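You operate a simulated robot arm through the tools that you are given. There is no shell and no other tool. Be economical: measure what you need, move in short steps, check, and stop when the job is done.

You run a simulated two-armed robot. Do the job below in one go: nothing can be reset, and whatever is moved stays where it is left.

JOB
Save RUN 035 from the files page to the WED stick, then lay the stick on the notebook.

The check looks at the end state, three seconds after you hand in, the way a careful person would. Anything else that was tipped, shoved, dropped, spilled or broken makes it a failure.

ROBOT AND FRAMES
Two 7-joint arms with fingered hands on one trunk, on a base that drives. Base frame: it is fixed to the floor where the robot stands at the start and does not move with it; the origin is under the middle of the robot, x ahead of it, y to its left, z up. Units: m, degrees, N and s.
The left shoulder is at the start at [0.028, 0.092, 1.261], the right one opposite. With the tool pointing down near the work surface each hand reaches from about 0.1 to 0.5 m from the robot's upright axis, wherever it stands, measured 20 degrees to its own side. Places, roughly: computer [0.7, -0.1, 1.1]; computer power button [0.5, 0, 1]; eject button [0.5, -0.1, 1.2]; keyboard enter key [0.7, -0.6, 0.9]; keyboard new key [0.7, -0.5, 0.9]; keyboard print key [0.7, -0.5, 0.9]; keyboard rinse key [0.7, -0.4, 0.9]; keyboard run key [0.7, -0.4, 0.9]; keyboard stop key [0.7, -0.4, 0.9]; monitor power button [0.9, -0.6, 1]; mouse wheel [0.5, -0.9, 0.9]; notebook [0.75, -1.25, 1]; printer power button [0.7, 0.3, 0.9]; resume button [0.7, 0.2, 0.9]. Payload 2.1 kg a hand.
The tool frame of a hand sits at the grasp point between the pads (the TCP): z along the fingers, y along the line on which they close. The tips reach 0.02 m beyond it. Largest opening 0.068 m; the body of the gripper starts 0.023 m behind the TCP. The gripper is a hand of 5 fingers: y runs from the thumb to the fingers, the wrist lies at [-0.01, -0.079, -0.131] in the tool frame, and closing takes about 1.5 s.
Orientation is that of the tool frame in the base frame, as a unit quaternion [x, y, z, w]. With the fingers straight down and the wrist toward the robot, the tool's x, y and z point along [0, 1, 0], [1, 0, 0] and [0, 0, -1] of the base frame.

CONTROLS
- The arms move only by the tool play_rows. It takes "left_commands", "right_commands" or both (then of equal length, played together; a hand with none holds still); each is a list of rows, each a list of 6 numbers: the shift along the tool's x, y, z in m, then the turn, a rotation vector about the tool's x, y, z in degrees. In form: [[dx, dy, dz, wx, wy, wz], ...]. A call has 1 to 20 rows; each row is the pose to reach, as a shift and turn from the pose commanded when the call began, along the tool's axes at that moment. "left_jaw" and "right_jaw" are, for a hand that has rows, the opening, from 0 (shut) to 1 (fully open), set as the call begins (left out, the last holds). Each row takes 0.2 s and may step no farther than 0.05 m and 8.6 degrees from the row before; otherwise, or with a gripper value out of range, the whole call is refused. A pose out of reach is approached as far as the arm can. The call stops where the force on the tool passes 40 N (or 10 N more than at its start, if that is more) or the arm is blocked; 0.2 s more then pass. The fingers move at their own pace (about 0.153 m/s each) and stop on an object; they squeeze with about 32 N. The grip force told is the motor's: it shows also when the fingers shut on nothing. Time passes only in rows, and 0.2 s behind the last, so rows that repeat a pose let the fingers close. The reply holds the time, the measured pose of the TCP, the force on the tool along the base axes, the opening and the grip force, in the units named above and with some noise, with the torque about the TCP (base axes, N m) and any sound that the robot's microphone picked up.
- Cameras (640 x 400 px; columns grow to the right, rows downward): "scene" is now at [0.111, 0.0019, 1.4211]; the picture's right is [0.03, -1.00, 0.00], its down [-0.51, -0.02, -0.86] and it looks along [0.86, 0.03, -0.51] (base axes); focal length 261 px, centre (320, 200). "left" rides on the left gripper at [-0.054, -0.058, -0.072] in its tool frame; the picture's right is [-0.57, -0.39, 0.73], its down [0.73, -0.64, 0.23] and it looks along [0.38, 0.66, 0.65] (tool axes); focal length 226 px, centre (320, 200). "right" rides on the right gripper at [0.054, -0.058, -0.072] in its tool frame; the picture's right is [-0.57, 0.39, -0.73], its down [-0.73, -0.64, 0.23] and it looks along [-0.38, 0.66, 0.65] (tool axes); focal length 226 px, centre (320, 200). There is no depth. A picture from a camera that has moved, and an enlarged one, comes with that camera's place and axes in the base frame and with its lens.
- grab_frame(camera): a new picture of that camera. It takes no simulated time.
- slide_trunk(by): slides the trunk up (or, below 0, down) by that many m; the arms and the scene camera ride with it, the base frame stays. It gives what a move gives, with no picture.
- roll_base(legs): drives the robot by 1 to 6 legs, each [ahead, left, turn to the left] in m, m and degrees, along the robot's own axes; the way and the turn of a leg run together, so that a leg with both is an arc; at most 1.5 m and 180 degrees a leg. The arms and the cameras ride along, it lands a little off, and it stops where it bumps. It gives what a move gives.
- move_fingers(index, middle, ring, little, thumb_bend, thumb_turn, hand): sets how far each is bent, from 0 (flat) to 1 (curled in); at 0.3 the hand is open as for a grip, at 0.7 the pads meet at the TCP. One left out holds its place. A second passes; each finger stops where it meets its share of the squeeze, and holds until it gets a number again. A gripper value or a shape takes the hand back. It gives what a move gives, with no picture; readings hold the bend of each and the force on index, middle, ring, little, thumb and palm. thumb_turn goes from beside the hand (0) to across from the fingers (1), as for a grip.
- set_grasp(shape, hand): the hand has 5 fingers and takes this shape, open, in about a second: jaw (thumb against the fingers, like two jaws); tri (thumb and two fingers); tip (a fingertip pinch); poke (one finger out to press); point (the index stretched); flat (the hand flat); cup (the hand cupped); fist (a fist). The gripper value then closes the fingers along that shape, each until it touches; the sizes above hold for jaw. It gives what a move gives, with no picture.
- aim_head(pan, tilt): turns the head with the scene camera to pan (to the left, within 86 degrees either way) and tilt (down, from -29 to 69), counted from straight ahead of the robot. It gives what a move gives.
- zoom(camera, box): a new picture of the part [left, top, right, bottom] of that camera's present view, enlarged. It takes no simulated time.
- job_done(): hands the job in; it is judged then, once.

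Work in short steps. Places have to be worked out from the pictures, the camera data and where the tool is seen: move nearer, look again, correct. Check each grasp and each placing, and mend what went wrong. You have 120 turns and 92 pictures in all, those below and enlarged ones among them. Open the grippers and draw the arms clear of the work before you hand the job in, unless the task says otherwise; then end with one line.

The tools are called as a command line: name --argument value ..., lists and objects as JSON in quotes. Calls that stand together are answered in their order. play_rows: Moves the arms, as the interface text tells. Its arguments: {"type":"object","properties":{"left_commands":{"type":"array"},"left_jaw":{"type":"number"},"right_commands":{"type":"array"},"right_jaw":{"type":"number"}},"required":[]} The other tools are called the same way: slide_trunk (by) slides the trunk up or down; set_grasp (shape, hand) gives the hand a shape; move_fingers (index, middle, ring, little, thumb_bend, thumb_turn, hand) moves the fingers one by one; roll_base (legs) drives the base; aim_head (pan, tilt) turns the head that bears the scene camera; grab_frame (camera) takes a picture; zoom (camera, box) takes an enlarged picture of a part of a camera's view; job_done () hands the job in.

At the start:

```text
clock: 0.0
left_tool_pos: [0.3421, 0.1218, 1.2771]
left_orientation: [0.707, 0.707, 0.0, 0.0]
left_force: [-1.0, -0.5, 0.2]
left_wrist_torque: [-0.05, 0.02, 0.03]
left_grip_width: 0.0678
left_finger_force: 0.0
left_shape: jaw
left_bend: [0.3, 0.3, 0.3, 0.3, 0.3, 0.98]
left_finger forces: [0.0, 0.0, 0.1, 0.0, 0.0, 0.1]
right_tool_pos: [0.3589, -0.1196, 1.2159]
right_orientation: [0.707, 0.707, 0.0, 0.001]
right_force: [-0.5, 0.8, 0.0]
right_wrist_torque: [-0.03, 0.01, -0.01]
right_grip_width: 0.0678
right_finger_force: 0.1
right_shape: jaw
right_bend: [0.3, 0.3, 0.3, 0.3, 0.3, 0.98]
right_finger forces: [0.0, 0.1, 0.1, 0.0, 0.0, 0.0]
trunk travel left (down, up): [-0.5, 0.404]
robot x, y, heading: [-0.0025, -0.0014, -0.0]
head pan, tilt: [1.7, 30.7]
```

scene: 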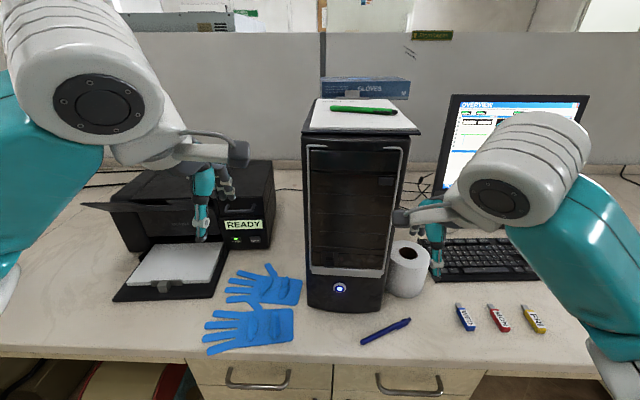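
right: 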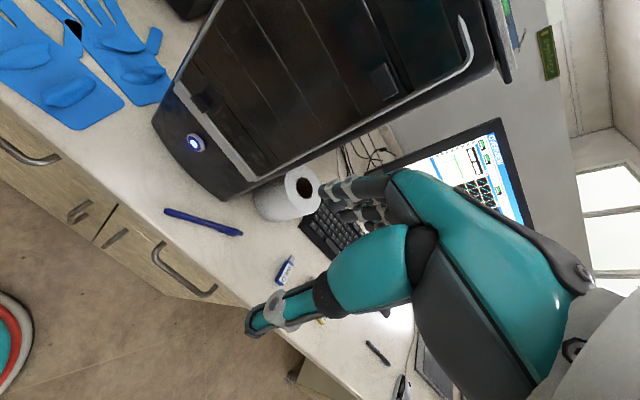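
left: 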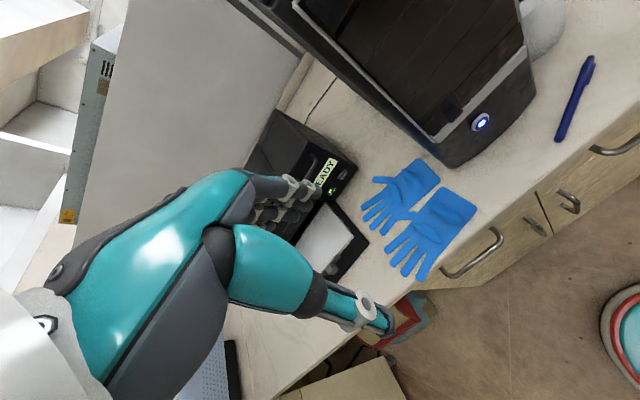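

I see three sticks (blue, red, yellow) in front of the keyboard and the monitor partly hidden. I'll zoom on the sticks and turn the head right to see the right-hand side.

zoom --camera "scene" --box '[430, 280, 570, 360]'

aim_head --pan -45 --tilt 25

grab_frame --camera "scene"

```text
4.57 times, centred on (500, 320) of scene
camera zoom: at [0.111, 0.0019, 1.4211], right [0.03, -1.0, 0.0], down [-0.51, -0.02, -0.86], along [0.86, 0.03, -0.51], focal length 1191 px, centre (-503, -349)
```

zoom: 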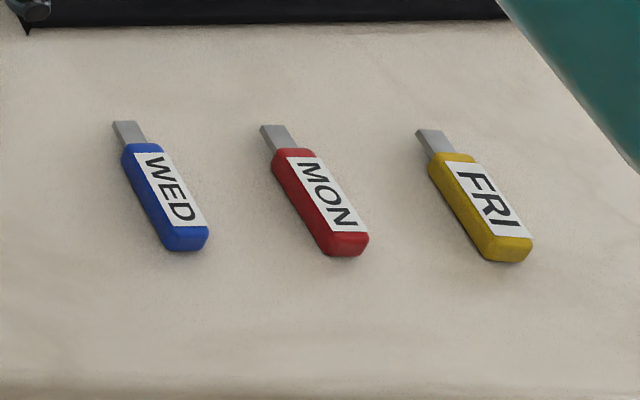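

```text
clock: 1.1
left_tool_pos: [0.3416, 0.1224, 1.2777]
left_orientation: [0.707, 0.707, -0.001, 0.0]
left_force: [0.1, -0.5, -0.4]
left_wrist_torque: [0.03, 0.02, 0.01]
left_grip_width: 0.0676
left_finger_force: 0.0
left_shape: jaw
left_bend: [0.3, 0.3, 0.3, 0.3, 0.3, 0.98]
left_finger forces: [0.0, 0.0, 0.0, 0.0, 0.1, 0.1]
right_tool_pos: [0.3588, -0.1196, 1.2156]
right_orientation: [0.708, 0.707, 0.0, 0.0]
right_force: [0.2, 0.2, 0.2]
right_wrist_torque: [0.0, 0.02, 0.01]
right_grip_width: 0.0679
right_finger_force: 0.1
right_shape: jaw
right_bend: [0.3, 0.3, 0.3, 0.3, 0.3, 0.98]
right_finger forces: [0.1, 0.0, 0.0, 0.0, 0.0, 0.0]
trunk travel left (down, up): [-0.5, 0.404]
robot x, y, heading: [0.0003, -0.0017, 0.2]
head pan, tilt: [-45.0, 25.0]
```

```text
87 pictures are left
camera scene: at [0.0861, -0.066, 1.4301], right [-0.71, -0.71, 0.0], down [-0.3, 0.3, -0.91], along [0.64, -0.64, -0.42], focal length 261 px, centre (320, 200)
```

scene: 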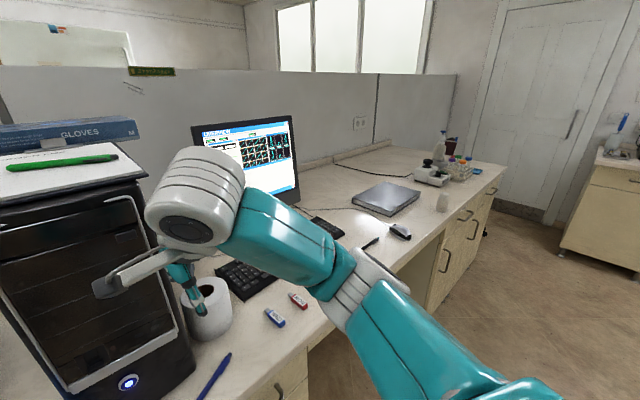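

WED is the blue stick. I'll back off slightly and drive right, to face the monitor and see everything better.

roll_base --legs '[[-0.12, 0, 0], [0, -0.55, 0]]'

aim_head --pan 0 --tilt 22

grab_frame --camera "scene"

```text
clock: 5.2
left_tool_pos: [0.2235, -0.4341, 1.2764]
left_orientation: [0.704, 0.71, 0.0, 0.0]
left_force: [-0.2, -0.4, 0.2]
left_wrist_torque: [0.0, 0.01, 0.01]
left_grip_width: 0.0677
left_finger_force: 0.0
left_shape: jaw
left_bend: [0.3, 0.3, 0.3, 0.3, 0.3, 0.98]
left_finger forces: [0.0, 0.0, 0.0, 0.0, 0.0, 0.0]
right_tool_pos: [0.2427, -0.6752, 1.2138]
right_orientation: [0.705, 0.709, -0.001, 0.0]
right_force: [0.0, 0.6, 0.0]
right_wrist_torque: [0.02, -0.04, -0.02]
right_grip_width: 0.0677
right_finger_force: 0.0
right_shape: jaw
right_bend: [0.3, 0.3, 0.3, 0.3, 0.3, 0.98]
right_finger forces: [0.1, 0.1, 0.0, 0.0, 0.0, 0.0]
trunk travel left (down, up): [-0.5, 0.404]
robot x, y, heading: [-0.1149, -0.5565, 0.5]
head pan, tilt: [-45.0, 25.0]
```

```text
clock: 6.3
left_tool_pos: [0.2242, -0.4338, 1.2773]
left_orientation: [0.705, 0.709, 0.0, 0.0]
left_force: [0.2, 0.1, 0.3]
left_wrist_torque: [0.0, -0.01, 0.02]
left_grip_width: 0.0678
left_finger_force: 0.1
left_shape: jaw
left_bend: [0.3, 0.3, 0.3, 0.3, 0.3, 0.98]
left_finger forces: [0.0, 0.0, 0.0, 0.0, 0.0, 0.0]
right_tool_pos: [0.2414, -0.6749, 1.2144]
right_orientation: [0.705, 0.709, 0.0, 0.0]
right_force: [0.5, 1.2, 0.3]
right_wrist_torque: [0.03, 0.04, -0.01]
right_grip_width: 0.0677
right_finger_force: 0.0
right_shape: jaw
right_bend: [0.3, 0.3, 0.3, 0.3, 0.3, 0.98]
right_finger forces: [0.1, 0.0, 0.0, 0.0, 0.0, 0.1]
trunk travel left (down, up): [-0.5, 0.404]
robot x, y, heading: [-0.1133, -0.5607, 0.4]
head pan, tilt: [0.0, 22.0]
```

```text
86 pictures are left
camera scene: at [-0.0032, -0.5586, 1.435], right [0.01, -1.0, 0.0], down [-0.37, 0.0, -0.93], along [0.93, 0.01, -0.37], focal length 261 px, centre (320, 200)
```

scene: 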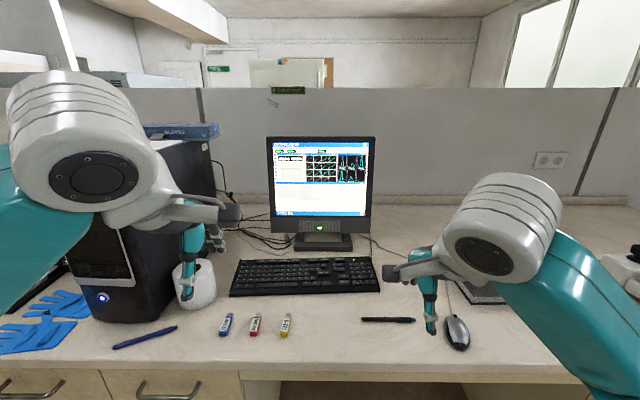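

zoom --camera "scene" --box '[268, 135, 376, 220]'

zoom --camera "scene" --box '[224, 250, 384, 350]'

zoom --camera "scene" --box '[60, 220, 220, 330]'

```text
4.71 times, centred on (322, 178) of scene
camera zoom: at [-0.0032, -0.5586, 1.435], right [0.01, -1.0, 0.0], down [-0.37, 0.0, -0.93], along [0.93, 0.01, -0.37], focal length 1226 px, centre (311, 306)
```

zoom: 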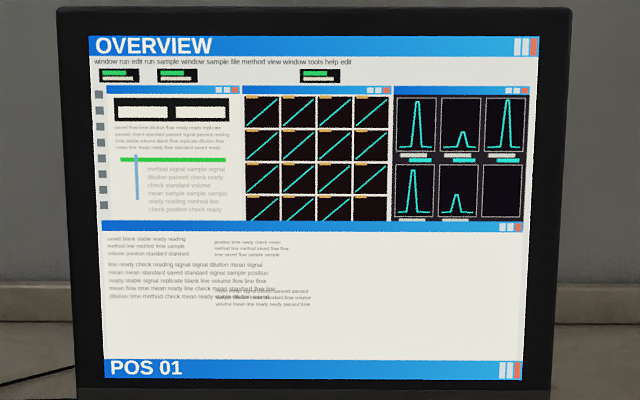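

```text
4.00 times, centred on (304, 300) of scene
camera zoom: at [-0.0032, -0.5586, 1.435], right [0.01, -1.0, 0.0], down [-0.37, 0.0, -0.93], along [0.93, 0.01, -0.37], focal length 1042 px, centre (384, -200)
```

zoom: 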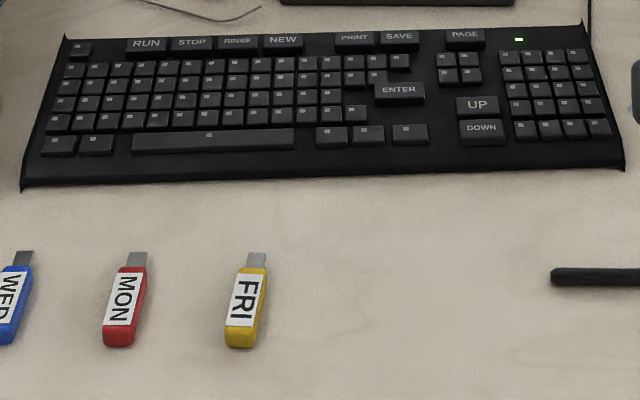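

```text
3.64 times, centred on (140, 275) of scene
camera zoom: at [-0.0032, -0.5586, 1.435], right [0.01, -1.0, 0.0], down [-0.37, 0.0, -0.93], along [0.93, 0.01, -0.37], focal length 948 px, centre (974, -73)
```

zoom: 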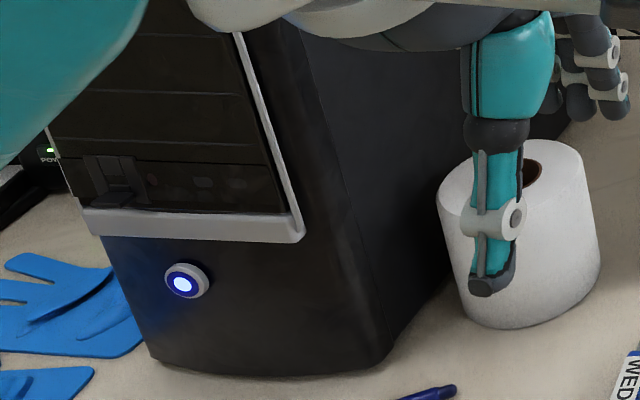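

Keys needed are PAGE, UP/DOWN, ENTER, SAVE. I'll shape the right hand to poke and creep ahead to see how near the base gets.

set_grasp --hand "right" --shape "poke"

roll_base --legs '[[0.2, 0, 0]]'

aim_head --pan 0 --tilt 45

grab_frame --camera "scene"

grab_frame --camera "right"

```text
clock: 7.2
left_tool_pos: [0.223, -0.4337, 1.2778]
left_orientation: [0.705, 0.709, -0.001, -0.001]
left_force: [0.0, -0.1, -0.7]
left_wrist_torque: [0.01, -0.01, -0.03]
left_grip_width: 0.0678
left_finger_force: 0.1
left_shape: jaw
left_bend: [0.3, 0.3, 0.3, 0.3, 0.3, 0.98]
left_finger forces: [0.0, 0.1, 0.0, 0.1, 0.0, 0.0]
right_tool_pos: [0.243, -0.6764, 1.2143]
right_orientation: [0.705, 0.71, 0.0, 0.0]
right_force: [0.0, 0.3, -0.2]
right_wrist_torque: [0.03, -0.02, 0.0]
right_grip_width: 0.0
right_finger_force: 0.1
right_shape: poke
right_bend: [0.7, 0.7, 0.99, 0.99, 1.0, 1.0]
right_finger forces: [0.0, 0.1, 0.0, 0.1, 0.1, 0.0]
trunk travel left (down, up): [-0.5, 0.404]
robot x, y, heading: [-0.1158, -0.5581, 0.5]
head pan, tilt: [0.0, 22.0]
```

```text
clock: 8.8
left_tool_pos: [0.4217, -0.431, 1.2769]
left_orientation: [0.703, 0.711, 0.001, 0.0]
left_force: [0.0, 0.3, 0.4]
left_wrist_torque: [-0.02, 0.02, 0.02]
left_grip_width: 0.0678
left_finger_force: 0.1
left_shape: jaw
left_bend: [0.3, 0.3, 0.3, 0.3, 0.3, 0.98]
left_finger forces: [0.0, 0.0, 0.0, 0.0, 0.0, 0.0]
right_tool_pos: [0.4418, -0.6714, 1.2153]
right_orientation: [0.703, 0.711, -0.001, -0.001]
right_force: [-0.7, 0.2, -0.1]
right_wrist_torque: [0.05, -0.01, -0.01]
right_grip_width: 0.0001
right_finger_force: 0.0
right_shape: poke
right_bend: [0.7, 0.7, 0.99, 0.99, 1.0, 1.0]
right_finger forces: [0.0, 0.1, 0.1, 0.0, 0.0, 0.0]
trunk travel left (down, up): [-0.5, 0.404]
robot x, y, heading: [0.0819, -0.5561, 0.6]
head pan, tilt: [0.0, 22.0]
```

```text
clock: 9.7
left_tool_pos: [0.422, -0.433, 1.2774]
left_orientation: [0.703, 0.711, 0.0, 0.0]
left_force: [0.1, -0.1, 0.9]
left_wrist_torque: [0.02, 0.03, 0.0]
left_grip_width: 0.0677
left_finger_force: 0.1
left_shape: jaw
left_bend: [0.3, 0.3, 0.3, 0.3, 0.3, 0.98]
left_finger forces: [0.0, 0.0, 0.0, 0.0, 0.1, 0.1]
right_tool_pos: [0.4417, -0.672, 1.2136]
right_orientation: [0.704, 0.711, -0.001, 0.0]
right_force: [0.3, -0.3, -0.4]
right_wrist_torque: [-0.04, -0.01, 0.0]
right_grip_width: 0.0
right_finger_force: 0.1
right_shape: poke
right_bend: [0.7, 0.7, 0.99, 0.99, 1.0, 1.0]
right_finger forces: [0.0, 0.0, 0.0, 0.0, 0.0, 0.0]
trunk travel left (down, up): [-0.5, 0.404]
robot x, y, heading: [0.0853, -0.5568, 0.7]
head pan, tilt: [0.0, 45.0]
```

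```text
82 pictures are left
camera scene: at [0.1835, -0.5565, 1.3996], right [0.01, -1.0, 0.0], down [-0.71, -0.01, -0.71], along [0.71, 0.01, -0.71], focal length 261 px, centre (320, 200)
```

scene: 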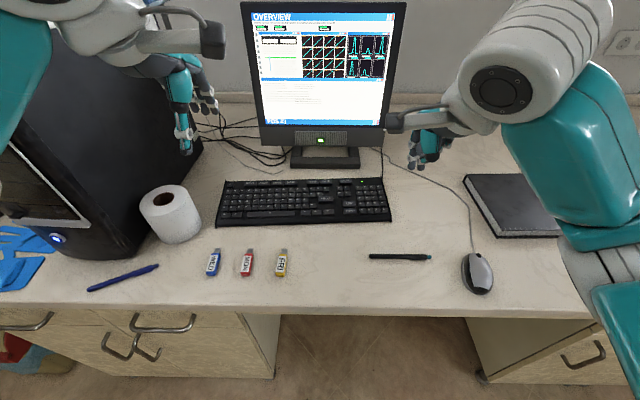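

```text
81 pictures are left
camera right: at [0.3836, -0.6165, 1.2862], right [0.39, -0.56, 0.73], down [-0.63, -0.74, -0.23], along [0.67, -0.37, -0.65], focal length 226 px, centre (320, 200)
```

right: 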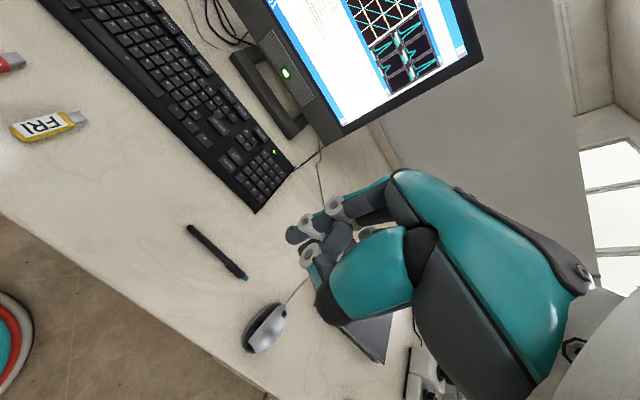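

The base seems round, about 0.2 m radius; the drawers flank a knee space. I'll look steeply down to measure clearance.

aim_head --pan 0 --tilt 69

grab_frame --camera "scene"

```text
clock: 10.5
left_tool_pos: [0.4223, -0.4308, 1.2779]
left_orientation: [0.703, 0.711, 0.0, 0.0]
left_force: [-0.1, -1.0, 0.3]
left_wrist_torque: [0.01, 0.01, 0.01]
left_grip_width: 0.0676
left_finger_force: 0.1
left_shape: jaw
left_bend: [0.3, 0.3, 0.3, 0.3, 0.3, 0.98]
left_finger forces: [0.1, 0.0, 0.0, 0.0, 0.0, 0.0]
right_tool_pos: [0.4414, -0.6724, 1.2155]
right_orientation: [0.703, 0.711, -0.001, 0.0]
right_force: [0.6, 0.2, 0.8]
right_wrist_torque: [-0.01, 0.02, 0.0]
right_grip_width: 0.0002
right_finger_force: 0.0
right_shape: poke
right_bend: [0.7, 0.7, 0.99, 0.99, 1.0, 1.0]
right_finger forces: [0.1, 0.1, 0.0, 0.0, 0.0, 0.0]
trunk travel left (down, up): [-0.5, 0.404]
robot x, y, heading: [0.0829, -0.5585, 0.8]
head pan, tilt: [0.0, 68.8]
```

```text
80 pictures are left
camera scene: at [0.1581, -0.5567, 1.3707], right [0.01, -1.0, 0.0], down [-0.93, -0.01, -0.36], along [0.36, 0.0, -0.93], focal length 261 px, centre (320, 200)
```

scene: 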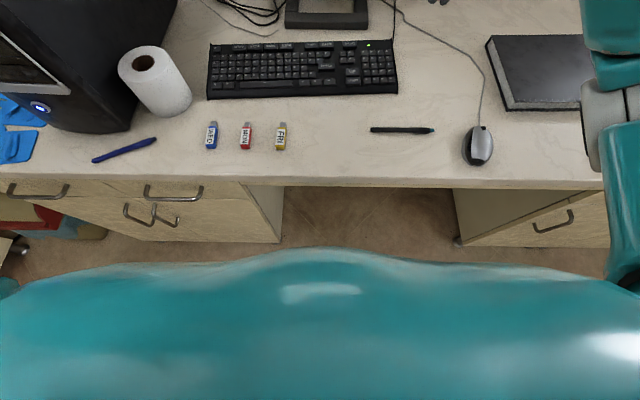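

Room for about 0.1 m more ahead. Before that I'd like to find the USB port; I'll look at the computer front.

roll_base --legs '[[-0.1, 0.28, 0]]'

aim_head --pan 28 --tilt 30

grab_frame --camera "scene"

```text
clock: 12.6
left_tool_pos: [0.3205, -0.1486, 1.2783]
left_orientation: [0.704, 0.71, 0.0, 0.0]
left_force: [0.6, 0.1, 0.8]
left_wrist_torque: [0.01, 0.02, -0.06]
left_grip_width: 0.0677
left_finger_force: 0.0
left_shape: jaw
left_bend: [0.3, 0.3, 0.3, 0.3, 0.3, 0.98]
left_finger forces: [0.0, 0.1, 0.0, 0.1, 0.1, 0.0]
right_tool_pos: [0.3399, -0.3899, 1.2155]
right_orientation: [0.704, 0.71, 0.0, 0.0]
right_force: [0.6, 0.3, 0.0]
right_wrist_torque: [0.01, -0.03, 0.03]
right_grip_width: 0.0
right_finger_force: 0.0
right_shape: poke
right_bend: [0.7, 0.7, 0.99, 0.99, 1.0, 1.0]
right_finger forces: [0.1, 0.0, 0.0, 0.1, 0.1, 0.1]
trunk travel left (down, up): [-0.5, 0.404]
robot x, y, heading: [-0.018, -0.276, 0.4]
head pan, tilt: [0.0, 68.8]
```

```text
clock: 13.6
left_tool_pos: [0.3211, -0.1485, 1.2772]
left_orientation: [0.705, 0.709, 0.0, 0.0]
left_force: [-0.3, 0.1, -0.8]
left_wrist_torque: [-0.03, 0.01, -0.02]
left_grip_width: 0.0673
left_finger_force: 0.1
left_shape: jaw
left_bend: [0.3, 0.3, 0.3, 0.3, 0.3, 0.98]
left_finger forces: [0.1, 0.0, 0.1, 0.0, 0.0, 0.0]
right_tool_pos: [0.3395, -0.3899, 1.2136]
right_orientation: [0.706, 0.709, 0.0, -0.001]
right_force: [-0.2, -0.3, -0.2]
right_wrist_torque: [0.02, 0.02, -0.01]
right_grip_width: 0.0001
right_finger_force: 0.0
right_shape: poke
right_bend: [0.7, 0.7, 0.99, 0.99, 1.0, 1.0]
right_finger forces: [0.0, 0.1, 0.1, 0.0, 0.0, 0.0]
trunk travel left (down, up): [-0.5, 0.404]
robot x, y, heading: [-0.0226, -0.2759, 0.2]
head pan, tilt: [28.0, 30.0]
```

```text
79 pictures are left
camera scene: at [0.0806, -0.2311, 1.4221], right [0.47, -0.88, 0.0], down [-0.44, -0.24, -0.87], along [0.76, 0.41, -0.5], focal length 261 px, centre (320, 200)
```

scene: 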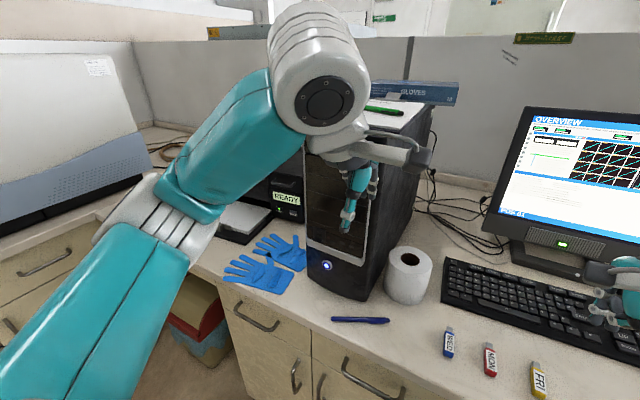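

The left arm blocks; I'll go back to the starting spot where the front was unobstructed and zoom.

roll_base --legs '[[0, 0.25, 0]]'

aim_head --pan 0 --tilt 22

zoom --camera "scene" --box '[220, 90, 440, 330]'

```text
clock: 15.4
left_tool_pos: [0.32, 0.0954, 1.2771]
left_orientation: [0.706, 0.708, 0.0, 0.001]
left_force: [0.2, -0.6, -0.3]
left_wrist_torque: [-0.04, -0.01, 0.02]
left_grip_width: 0.0675
left_finger_force: 0.0
left_shape: jaw
left_bend: [0.3, 0.3, 0.3, 0.3, 0.3, 0.98]
left_finger forces: [0.0, 0.0, 0.0, 0.0, 0.1, 0.1]
right_tool_pos: [0.338, -0.1437, 1.214]
right_orientation: [0.706, 0.708, 0.0, 0.001]
right_force: [-0.1, -0.1, -0.2]
right_wrist_torque: [0.01, -0.02, 0.02]
right_grip_width: 0.0001
right_finger_force: 0.1
right_shape: poke
right_bend: [0.7, 0.7, 0.99, 0.99, 1.0, 1.0]
right_finger forces: [0.0, 0.0, 0.0, 0.0, 0.1, 0.0]
trunk travel left (down, up): [-0.5, 0.404]
robot x, y, heading: [-0.02, -0.0238, 0.4]
head pan, tilt: [28.0, 30.0]
```

```text
clock: 16.4
left_tool_pos: [0.3209, 0.0959, 1.2773]
left_orientation: [0.706, 0.709, 0.0, 0.001]
left_force: [0.2, -0.4, -0.4]
left_wrist_torque: [0.01, -0.01, 0.03]
left_grip_width: 0.0676
left_finger_force: 0.1
left_shape: jaw
left_bend: [0.3, 0.3, 0.3, 0.3, 0.3, 0.98]
left_finger forces: [0.0, 0.0, 0.0, 0.1, 0.0, 0.0]
right_tool_pos: [0.3375, -0.1453, 1.2154]
right_orientation: [0.705, 0.709, 0.0, 0.0]
right_force: [-0.1, 0.0, -0.1]
right_wrist_torque: [0.04, -0.02, 0.01]
right_grip_width: 0.0
right_finger_force: 0.0
right_shape: poke
right_bend: [0.7, 0.7, 0.99, 0.99, 1.0, 1.0]
right_finger forces: [0.0, 0.0, 0.0, 0.0, 0.0, 0.0]
trunk travel left (down, up): [-0.5, 0.404]
robot x, y, heading: [-0.0233, -0.0311, 0.0]
head pan, tilt: [0.0, 22.0]
```

```text
1.67 times, centred on (330, 210) of scene
camera zoom: at [0.0926, -0.0276, 1.4349], right [0.0, -1.0, 0.0], down [-0.38, 0.0, -0.93], along [0.93, 0.0, -0.38], focal length 434 px, centre (303, 183)
```

zoom: 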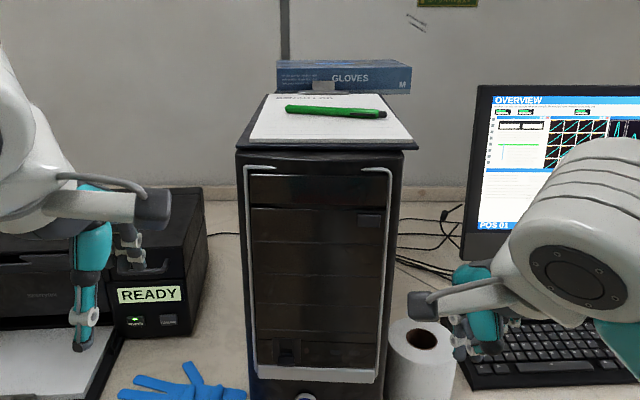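

zoom --camera "scene" --box '[295, 270, 375, 340]'

zoom --camera "scene" --box '[295, 175, 375, 245]'

```text
5.71 times, centred on (335, 305) of scene
camera zoom: at [0.0926, -0.0276, 1.4349], right [0.0, -1.0, 0.0], down [-0.38, 0.0, -0.93], along [0.93, 0.0, -0.38], focal length 1489 px, centre (234, -400)
```

zoom: 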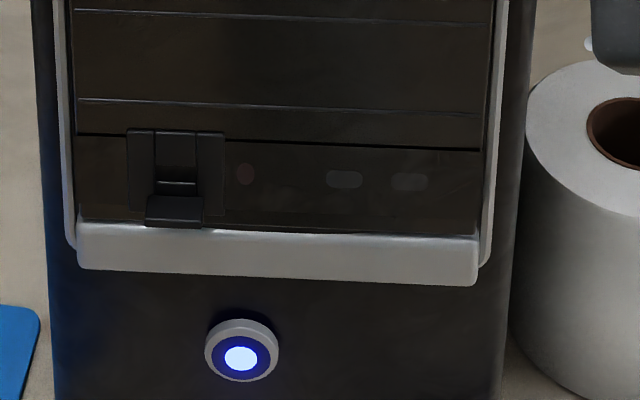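

```text
5.71 times, centred on (335, 210) of scene
camera zoom: at [0.0926, -0.0276, 1.4349], right [0.0, -1.0, 0.0], down [-0.38, 0.0, -0.93], along [0.93, 0.0, -0.38], focal length 1489 px, centre (234, 143)
```

zoom: 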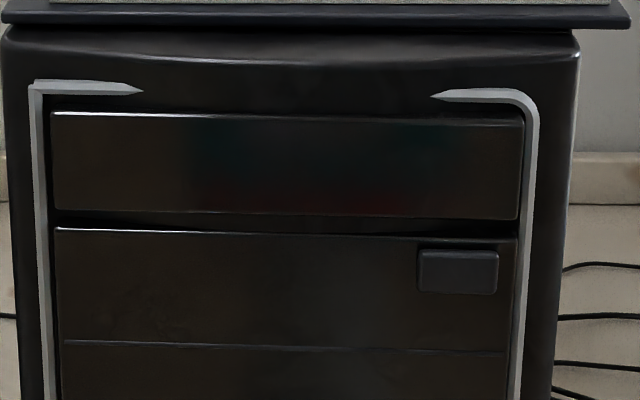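

The lower front panel has a round jack and two oblong shapes, perhaps USB ports. The right hand camera should see it from here.

zoom --camera "right" --box '[160, 60, 320, 180]'

grab_frame --camera "right"

```text
3.33 times, centred on (240, 120) of right
camera zoom: at [0.2808, -0.0891, 1.2862], right [0.39, -0.56, 0.73], down [-0.64, -0.74, -0.23], along [0.66, -0.37, -0.65], focal length 754 px, centre (587, 467)
```

zoom: 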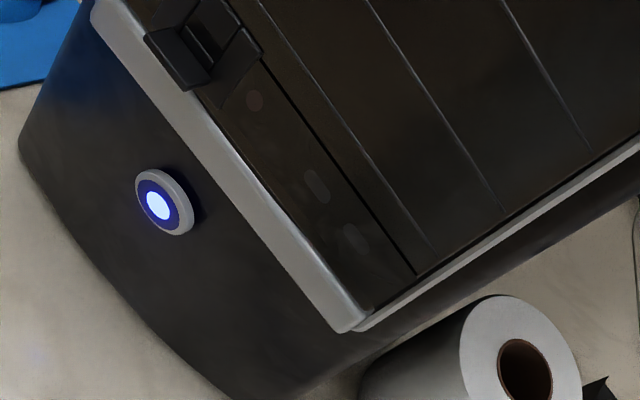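

```text
74 pictures are left
camera right: at [0.2808, -0.0891, 1.2862], right [0.39, -0.56, 0.73], down [-0.64, -0.74, -0.23], along [0.66, -0.37, -0.65], focal length 226 px, centre (320, 200)
```

right: 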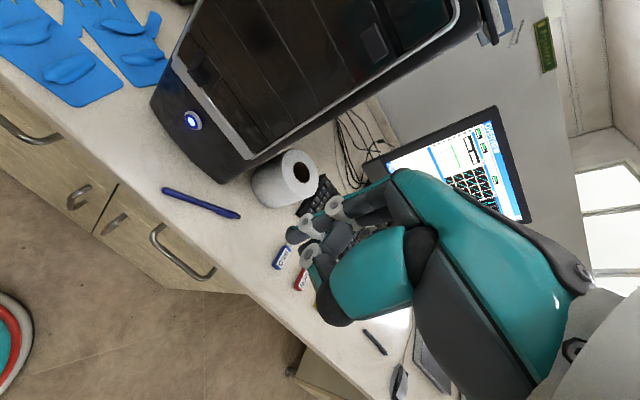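

The bracket left of the jack protrudes like a socket with guides. I'll bring the right hand camera closer to inspect it.

play_rows --right_commands '[[0.02, 0.02, 0.025, 0, 0, 0], [0.045, 0.04, 0.05, 0, 0, 0], [0.07, 0.06, 0.07, 0, 0, 0]]'

grab_frame --camera "right"

zoom --camera "right" --box '[180, 60, 320, 170]'

```text
clock: 17.2
left_tool_pos: [0.3198, 0.0964, 1.2768]
left_orientation: [0.706, 0.708, 0.0, 0.0]
left_force: [0.0, 0.2, -0.1]
left_wrist_torque: [0.02, -0.03, -0.03]
left_grip_width: 0.0679
left_finger_force: 0.1
left_shape: jaw
left_bend: [0.3, 0.3, 0.3, 0.3, 0.3, 0.98]
left_finger forces: [0.1, 0.0, 0.0, 0.0, 0.0, 0.0]
right_tool_pos: [0.397, -0.0746, 1.1438]
right_orientation: [0.705, 0.709, -0.001, 0.0]
right_force: [-0.3, -0.1, -0.3]
right_wrist_torque: [0.02, 0.01, -0.02]
right_grip_width: 0.0
right_finger_force: 0.1
right_shape: poke
right_bend: [0.7, 0.7, 0.99, 0.99, 1.0, 1.0]
right_finger forces: [0.0, 0.1, 0.0, 0.1, 0.0, 0.0]
trunk travel left (down, up): [-0.5, 0.404]
robot x, y, heading: [-0.0225, -0.0228, 0.3]
head pan, tilt: [0.0, 22.0]
```

```text
73 pictures are left
camera right: at [0.3389, -0.0197, 1.2152], right [0.39, -0.56, 0.73], down [-0.64, -0.74, -0.23], along [0.67, -0.37, -0.65], focal length 226 px, centre (320, 200)
```

right: 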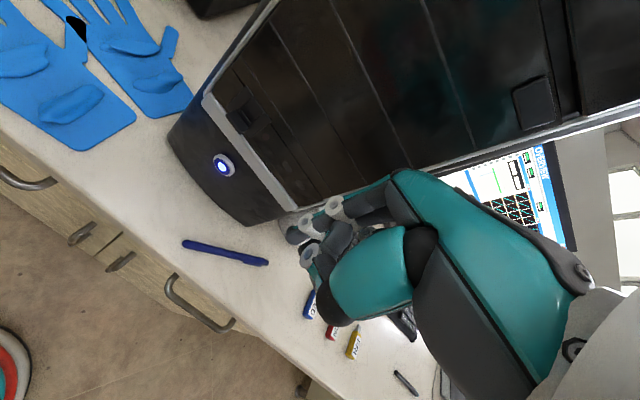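

```text
3.64 times, centred on (250, 115) of right
camera zoom: at [0.3389, -0.0197, 1.2152], right [0.39, -0.56, 0.73], down [-0.64, -0.74, -0.23], along [0.67, -0.37, -0.65], focal length 822 px, centre (574, 509)
```

zoom: 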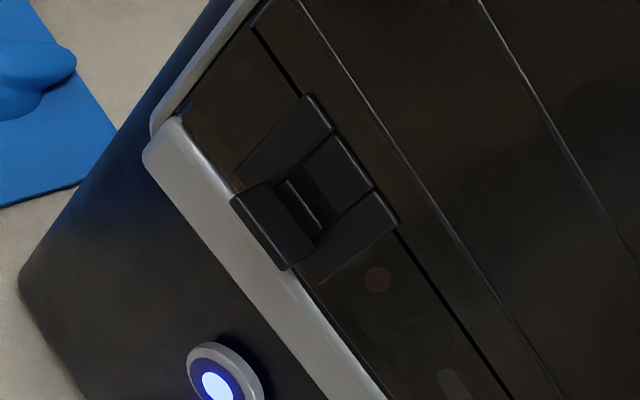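

That is a USB socket with guide cheeks, horizontal slot, at about (0.50, −0.007, 1.05). WED lies at about (0.499, −0.311, 0.88) with its plug pointing +x. I'll back the hand off, take the tip shape and look at it.

play_rows --right_commands '[[-0.03, -0.02, -0.03, 0, 0, 0], [-0.06, -0.05, -0.06, 0, 0, 0]]'

set_grasp --hand "right" --shape "tip"

roll_base --legs '[[0.05, -0.2, 0]]'

aim_head --pan -15 --tilt 50

grab_frame --camera "scene"

grab_frame --camera "right"

```text
refused: row 2 steps farther than a row can; nothing moved
```

```text
clock: 18.1
left_tool_pos: [0.3205, 0.096, 1.2768]
left_orientation: [0.706, 0.708, 0.0, 0.0]
left_force: [0.8, -0.2, 0.1]
left_wrist_torque: [-0.01, 0.01, 0.01]
left_grip_width: 0.0676
left_finger_force: 0.1
left_shape: jaw
left_bend: [0.3, 0.3, 0.3, 0.3, 0.3, 0.98]
left_finger forces: [0.1, 0.0, 0.0, 0.0, 0.0, 0.1]
right_tool_pos: [0.3964, -0.0762, 1.1446]
right_orientation: [0.705, 0.709, 0.0, 0.001]
right_force: [0.1, -0.5, 0.5]
right_wrist_torque: [0.0, 0.01, -0.01]
right_grip_width: 0.0678
right_finger_force: 0.0
right_shape: tip
right_bend: [0.3, 0.98, 0.99, 0.99, 0.3, 0.98]
right_finger forces: [0.0, 0.0, 0.1, 0.1, 0.0, 0.1]
trunk travel left (down, up): [-0.5, 0.404]
robot x, y, heading: [-0.0242, -0.0235, 0.1]
head pan, tilt: [0.0, 22.0]
```

```text
clock: 19.7
left_tool_pos: [0.372, -0.1105, 1.2774]
left_orientation: [0.706, 0.708, 0.0, 0.0]
left_force: [0.3, 0.1, -0.8]
left_wrist_torque: [-0.01, 0.01, -0.02]
left_grip_width: 0.0676
left_finger_force: 0.0
left_shape: jaw
left_bend: [0.3, 0.3, 0.3, 0.3, 0.3, 0.98]
left_finger forces: [0.0, 0.0, 0.0, 0.0, 0.0, 0.1]
right_tool_pos: [0.4463, -0.2825, 1.1434]
right_orientation: [0.705, 0.709, -0.001, 0.0]
right_force: [-0.3, -0.4, -0.7]
right_wrist_torque: [0.02, -0.01, -0.07]
right_grip_width: 0.0678
right_finger_force: 0.1
right_shape: tip
right_bend: [0.3, 0.98, 0.99, 0.99, 0.3, 0.98]
right_finger forces: [0.1, 0.1, 0.0, 0.0, 0.0, 0.0]
trunk travel left (down, up): [-0.5, 0.404]
robot x, y, heading: [0.028, -0.2329, 0.3]
head pan, tilt: [0.0, 22.0]
```

```text
clock: 20.6
left_tool_pos: [0.3709, -0.1091, 1.2772]
left_orientation: [0.706, 0.708, 0.0, 0.0]
left_force: [0.6, 0.8, 0.2]
left_wrist_torque: [-0.03, 0.02, 0.02]
left_grip_width: 0.0679
left_finger_force: 0.0
left_shape: jaw
left_bend: [0.3, 0.3, 0.3, 0.3, 0.3, 0.98]
left_finger forces: [0.0, 0.1, 0.0, 0.1, 0.0, 0.1]
right_tool_pos: [0.4471, -0.2816, 1.1456]
right_orientation: [0.705, 0.709, 0.0, 0.0]
right_force: [-0.4, 0.3, -0.1]
right_wrist_torque: [0.03, -0.03, 0.0]
right_grip_width: 0.0679
right_finger_force: 0.1
right_shape: tip
right_bend: [0.3, 0.98, 0.99, 0.99, 0.3, 0.98]
right_finger forces: [0.0, 0.0, 0.0, 0.0, 0.0, 0.0]
trunk travel left (down, up): [-0.5, 0.404]
robot x, y, heading: [0.026, -0.2331, 0.0]
head pan, tilt: [-15.0, 50.0]
```

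```text
71 pictures are left
camera scene: at [0.1247, -0.2532, 1.3927], right [-0.25, -0.97, 0.0], down [-0.74, 0.19, -0.64], along [0.62, -0.16, -0.77], focal length 261 px, centre (320, 200)
```

scene: 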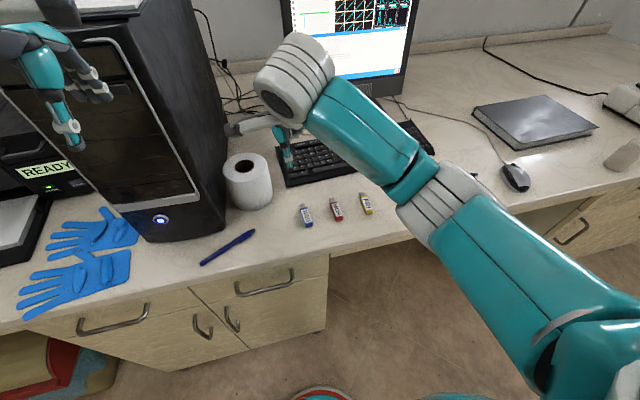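

```text
70 pictures are left
camera right: at [0.389, -0.2257, 1.2156], right [0.39, -0.56, 0.73], down [-0.64, -0.74, -0.23], along [0.66, -0.37, -0.65], focal length 226 px, centre (320, 200)
```

right: 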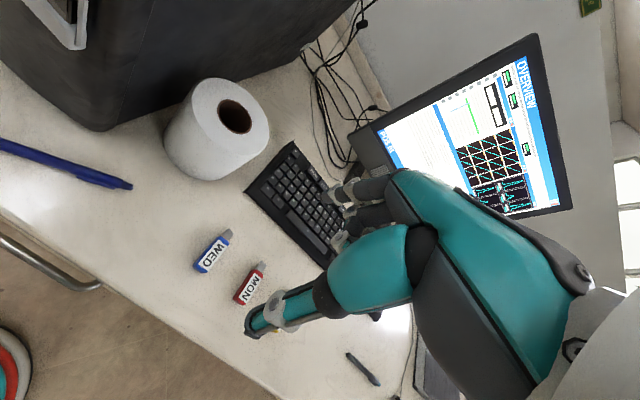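

The hand is clear above everything. I'll yaw the tool 90° (wrist to the right) so it closes across the stick.

play_rows --right_commands '[[0, -0.01, 0, 0, 0, -8.4], [0, -0.02, 0, 0, 0, -16.8], [0, -0.03, 0, 0, 0, -25.2], [0, -0.04, 0, 0, 0, -33.6], [0, -0.04, 0, 0, 0, -42], [0, -0.04, 0, 0, 0, -50.4], [0, -0.04, 0, 0, 0, -58.8], [0, -0.04, 0, 0, 0, -67.2], [0, -0.04, 0, 0, 0, -75.6], [0, -0.04, 0, 0, 0, -84], [0, -0.04, 0, 0, 0, -90]]'

grab_frame --camera "right"

grab_frame --camera "scene"

```text
clock: 23.1
left_tool_pos: [0.3713, -0.1097, 1.2762]
left_orientation: [0.706, 0.708, 0.0, 0.0]
left_force: [1.2, 0.4, 0.3]
left_wrist_torque: [-0.02, -0.04, 0.0]
left_grip_width: 0.0679
left_finger_force: 0.1
left_shape: jaw
left_bend: [0.3, 0.3, 0.3, 0.3, 0.3, 0.98]
left_finger forces: [0.1, 0.1, 0.1, 0.1, 0.1, 0.0]
right_tool_pos: [0.4053, -0.2815, 1.1441]
right_orientation: [-0.003, 1.0, 0.0, 0.0]
right_force: [-0.5, 0.4, 0.1]
right_wrist_torque: [0.02, -0.02, 0.01]
right_grip_width: 0.0677
right_finger_force: 0.0
right_shape: tip
right_bend: [0.3, 0.98, 0.99, 0.99, 0.3, 0.98]
right_finger forces: [0.1, 0.1, 0.0, 0.0, 0.0, 0.0]
trunk travel left (down, up): [-0.5, 0.404]
robot x, y, heading: [0.0278, -0.2327, 0.3]
head pan, tilt: [-15.0, 50.0]
```

```text
69 pictures are left
camera right: at [0.3527, -0.339, 1.2159], right [0.56, 0.39, 0.73], down [0.74, -0.64, -0.23], along [0.37, 0.67, -0.65], focal length 226 px, centre (320, 200)
```

right: 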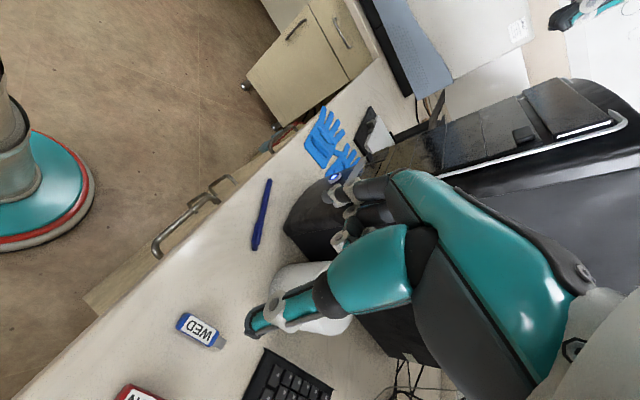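

```text
68 pictures are left
camera scene: at [0.1247, -0.2532, 1.3926], right [-0.26, -0.97, 0.0], down [-0.74, 0.2, -0.64], along [0.62, -0.16, -0.77], focal length 261 px, centre (320, 200)
```

scene: 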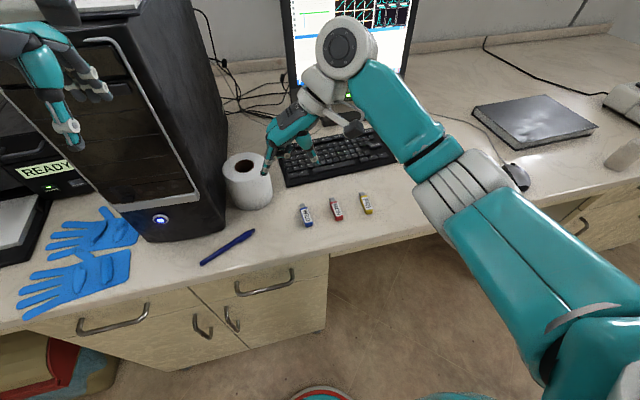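

I'll pitch the tool forward 30° and go to a point above the stick, then check clearance to the paper roll.

play_rows --right_commands '[[-0.015, -0.006, 0.02, 0, -7.5, 0], [-0.03, -0.012, 0.04, 0, -15, 0], [-0.045, -0.018, 0.07, 0, -22.5, 0], [-0.06, -0.024, 0.09, 0, -30, 0], [-0.07, -0.031, 0.115, 0, -30, 0]]' --right_jaw 0.7

grab_frame --camera "right"

zoom --camera "scene" --box '[220, 100, 420, 240]'

```text
clock: 24.2
left_tool_pos: [0.3701, -0.1097, 1.2762]
left_orientation: [0.706, 0.708, 0.001, 0.0]
left_force: [-0.3, -0.3, -0.2]
left_wrist_torque: [-0.03, 0.03, 0.02]
left_grip_width: 0.0676
left_finger_force: 0.0
left_shape: jaw
left_bend: [0.3, 0.3, 0.3, 0.3, 0.3, 0.98]
left_finger forces: [0.0, 0.1, 0.0, 0.0, 0.0, 0.0]
right_tool_pos: [0.4769, -0.315, 1.0304]
right_orientation: [-0.003, 0.966, 0.0, 0.258]
right_force: [0.3, 0.5, -0.1]
right_wrist_torque: [0.02, 0.01, -0.02]
right_grip_width: 0.0475
right_finger_force: 0.1
right_shape: tip
right_bend: [0.28, 0.98, 0.99, 0.99, 0.59, 0.99]
right_finger forces: [0.0, 0.0, 0.1, 0.0, 0.1, 0.0]
trunk travel left (down, up): [-0.5, 0.404]
robot x, y, heading: [0.0312, -0.2329, 0.6]
head pan, tilt: [-15.0, 50.0]
```

```text
67 pictures are left
camera right: at [0.3942, -0.3716, 1.0634], right [0.12, 0.39, 0.91], down [0.75, -0.64, 0.17], along [0.65, 0.67, -0.37], focal length 226 px, centre (320, 200)
```

right: 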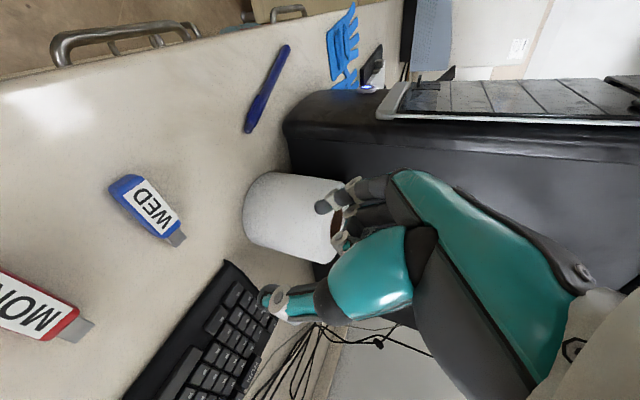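

```text
2.86 times, centred on (320, 170) of scene
camera zoom: at [0.1247, -0.2533, 1.3926], right [-0.26, -0.97, 0.0], down [-0.74, 0.2, -0.64], along [0.62, -0.16, -0.77], focal length 745 px, centre (320, 286)
```

zoom: 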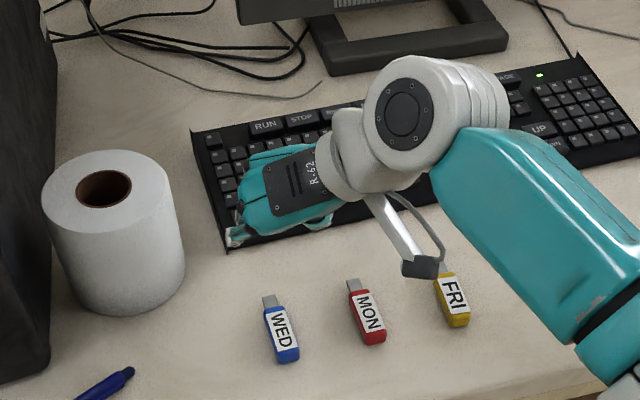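

Stick measured: tail (0.469,−0.317), plug tip (0.542,−0.304), yaw ≈ 9°. I'll yaw the hand by 9° and go down 9 cm, keeping an eye on the roll.

play_rows --right_commands '[[0.015, 0, 0.026, -2.2, 0, -3.9], [0.03, 0, 0.052, -4.5, 0, -7.8], [0.045, 0, 0.078, -4.5, 0, -7.8]]' --right_jaw 0.7

grab_frame --camera "right"

zoom --camera "scene" --box '[220, 100, 420, 240]'

```text
clock: 25.1
left_tool_pos: [0.3698, -0.1084, 1.2778]
left_orientation: [0.706, 0.708, 0.001, 0.001]
left_force: [1.4, 0.9, -0.1]
left_wrist_torque: [-0.04, -0.03, 0.02]
left_grip_width: 0.0677
left_finger_force: 0.1
left_shape: jaw
left_bend: [0.3, 0.3, 0.3, 0.3, 0.3, 0.98]
left_finger forces: [0.1, 0.1, 0.2, 0.1, 0.1, 0.0]
right_tool_pos: [0.4693, -0.3117, 0.9409]
right_orientation: [-0.078, 0.963, 0.021, 0.258]
right_force: [-0.2, -0.4, -0.8]
right_wrist_torque: [-0.03, 0.0, 0.04]
right_grip_width: 0.0477
right_finger_force: 0.0
right_shape: tip
right_bend: [0.28, 0.98, 0.99, 0.99, 0.59, 0.99]
right_finger forces: [0.0, 0.1, 0.1, 0.0, 0.1, 0.1]
right hand out of reach, approached as far as the arm can: row 3
trunk travel left (down, up): [-0.5, 0.404]
robot x, y, heading: [0.0261, -0.2299, 0.1]
head pan, tilt: [-15.0, 50.0]
```

```text
65 pictures are left
camera right: at [0.3982, -0.3811, 0.9744], right [0.06, 0.4, 0.91], down [0.84, -0.51, 0.17], along [0.53, 0.76, -0.37], focal length 226 px, centre (320, 200)
```

right: 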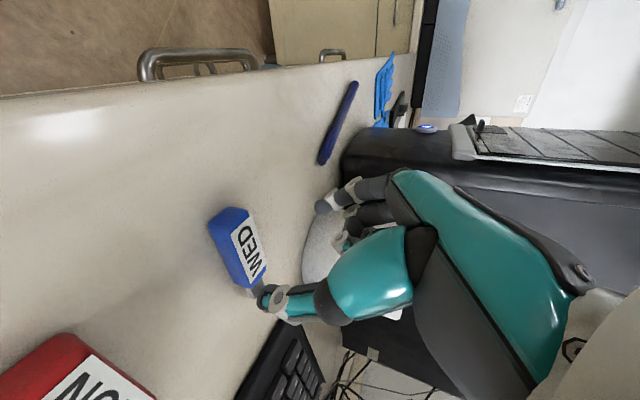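

```text
2.86 times, centred on (320, 170) of scene
camera zoom: at [0.1244, -0.2535, 1.3926], right [-0.26, -0.97, 0.0], down [-0.74, 0.2, -0.64], along [0.62, -0.16, -0.77], focal length 745 px, centre (320, 286)
```

zoom: 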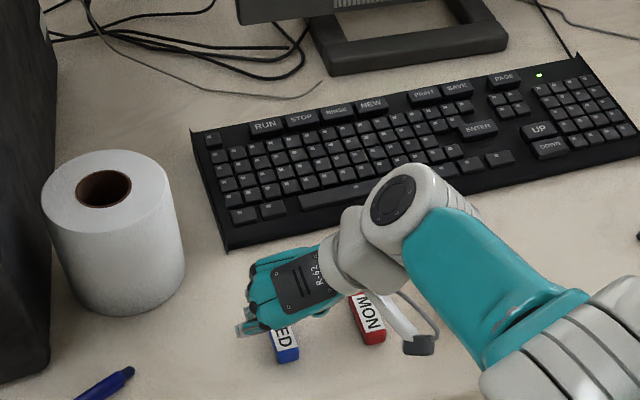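

The arm is near its reach limit. I'll raise the hand 12 cm and slide the trunk down by 14 cm instead, for a better posture.

play_rows --right_commands '[[-0.02, 0, -0.035, 0, 0, 0], [-0.04, 0, -0.069, 0, 0, 0], [-0.06, 0, -0.104, 0, 0, 0]]'

slide_trunk --by -0.14

grab_frame --camera "right"

```text
clock: 25.9
left_tool_pos: [0.3707, -0.1098, 1.2776]
left_orientation: [0.706, 0.709, 0.0, 0.0]
left_force: [-0.1, -0.1, 0.0]
left_wrist_torque: [-0.02, -0.03, 0.0]
left_grip_width: 0.0678
left_finger_force: 0.1
left_shape: jaw
left_bend: [0.3, 0.3, 0.3, 0.3, 0.3, 0.98]
left_finger forces: [0.1, 0.1, 0.0, 0.1, 0.1, 0.1]
right_tool_pos: [0.4689, -0.3087, 1.0639]
right_orientation: [-0.077, 0.963, 0.021, 0.257]
right_force: [-0.4, -0.2, 0.3]
right_wrist_torque: [0.0, 0.02, 0.03]
right_grip_width: 0.0478
right_finger_force: 0.2
right_shape: tip
right_bend: [0.28, 0.98, 0.99, 0.99, 0.59, 0.99]
right_finger forces: [0.0, 0.0, 0.0, 0.1, 0.0, 0.0]
trunk travel left (down, up): [-0.5, 0.404]
robot x, y, heading: [0.0299, -0.2318, 0.3]
head pan, tilt: [-15.0, 50.0]
```

```text
clock: 27.5
left_tool_pos: [0.3702, -0.1106, 1.1379]
left_orientation: [0.706, 0.708, -0.001, 0.0]
left_force: [0.5, -0.1, -0.1]
left_wrist_torque: [0.01, -0.01, -0.01]
left_grip_width: 0.0677
left_finger_force: 0.0
left_shape: jaw
left_bend: [0.3, 0.3, 0.3, 0.3, 0.3, 0.98]
left_finger forces: [0.1, 0.0, 0.0, 0.0, 0.0, 0.1]
right_tool_pos: [0.4712, -0.3117, 0.9218]
right_orientation: [-0.079, 0.963, 0.021, 0.258]
right_force: [1.0, -0.3, -0.1]
right_wrist_torque: [-0.02, 0.01, 0.01]
right_grip_width: 0.0479
right_finger_force: 0.0
right_shape: tip
right_bend: [0.28, 0.98, 0.99, 0.99, 0.59, 0.99]
right_finger forces: [0.0, 0.1, 0.0, 0.0, 0.0, 0.0]
trunk travel left (down, up): [-0.36, 0.544]
robot x, y, heading: [0.0286, -0.2292, 0.0]
head pan, tilt: [-15.0, 50.0]
```

```text
63 pictures are left
camera right: at [0.3993, -0.3798, 0.9553], right [0.06, 0.4, 0.91], down [0.84, -0.51, 0.17], along [0.53, 0.76, -0.37], focal length 226 px, centre (320, 200)
```

right: 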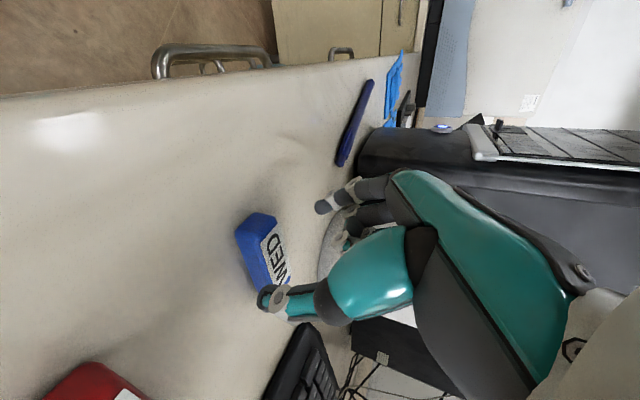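

Alignment agrees with prediction. I'll lower onto the stick (TCP to z≈0.893) and check before closing.

play_rows --right_commands '[[0.003, -0.002, 0.01, 0, 0, 0], [0.006, -0.004, 0.02, 0, 0, 0], [0.0085, -0.004, 0.0285, 0, 0, 0], [0.0085, -0.004, 0.0285, 0, 0, 0]]'

grab_frame --camera "right"

zoom --camera "scene" --box '[220, 60, 420, 200]'

```text
clock: 28.7
left_tool_pos: [0.3689, -0.1097, 1.1371]
left_orientation: [0.706, 0.708, 0.001, 0.001]
left_force: [-0.1, 0.1, 0.0]
left_wrist_torque: [0.02, 0.01, 0.01]
left_grip_width: 0.0679
left_finger_force: 0.0
left_shape: jaw
left_bend: [0.3, 0.3, 0.3, 0.3, 0.3, 0.98]
left_finger forces: [0.0, 0.0, 0.0, 0.0, 0.1, 0.0]
right_tool_pos: [0.478, -0.3144, 0.896]
right_orientation: [-0.076, 0.961, 0.022, 0.264]
right_force: [0.3, -2.0, 17.3]
right_wrist_torque: [0.31, -0.15, -0.02]
right_grip_width: 0.048
right_finger_force: 0.1
right_shape: tip
right_bend: [0.26, 0.98, 0.99, 0.99, 0.59, 1.0]
right_finger forces: [12.8, 0.0, 0.0, 0.0, 4.3, 0.0]
trunk travel left (down, up): [-0.36, 0.544]
robot x, y, heading: [0.028, -0.2304, 0.2]
head pan, tilt: [-15.0, 50.0]
stopped in row 4 (right hand): the force on the tool passed its limit at 41 N (the readings are from after the stop); the commanded pose is now the measured one
```

```text
62 pictures are left
camera right: at [0.4057, -0.3826, 0.9284], right [0.05, 0.4, 0.92], down [0.84, -0.51, 0.17], along [0.54, 0.76, -0.36], focal length 226 px, centre (320, 200)
```

right: 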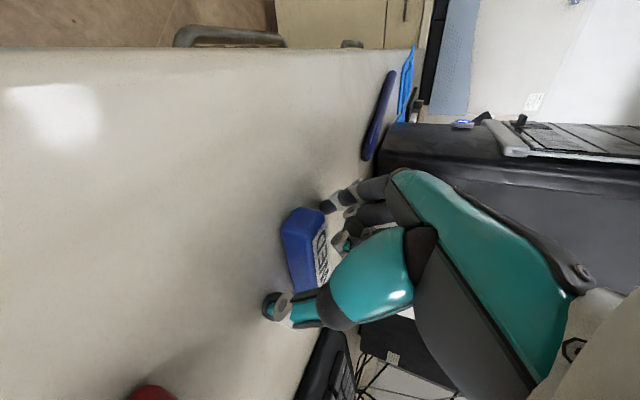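

```text
2.86 times, centred on (320, 130) of scene
camera zoom: at [0.1373, -0.2533, 1.2519], right [-0.26, -0.97, 0.0], down [-0.74, 0.2, -0.64], along [0.62, -0.16, -0.77], focal length 745 px, centre (320, 400)
```

zoom: 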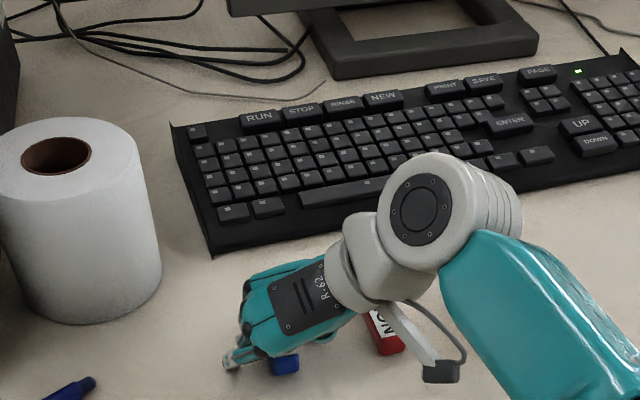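

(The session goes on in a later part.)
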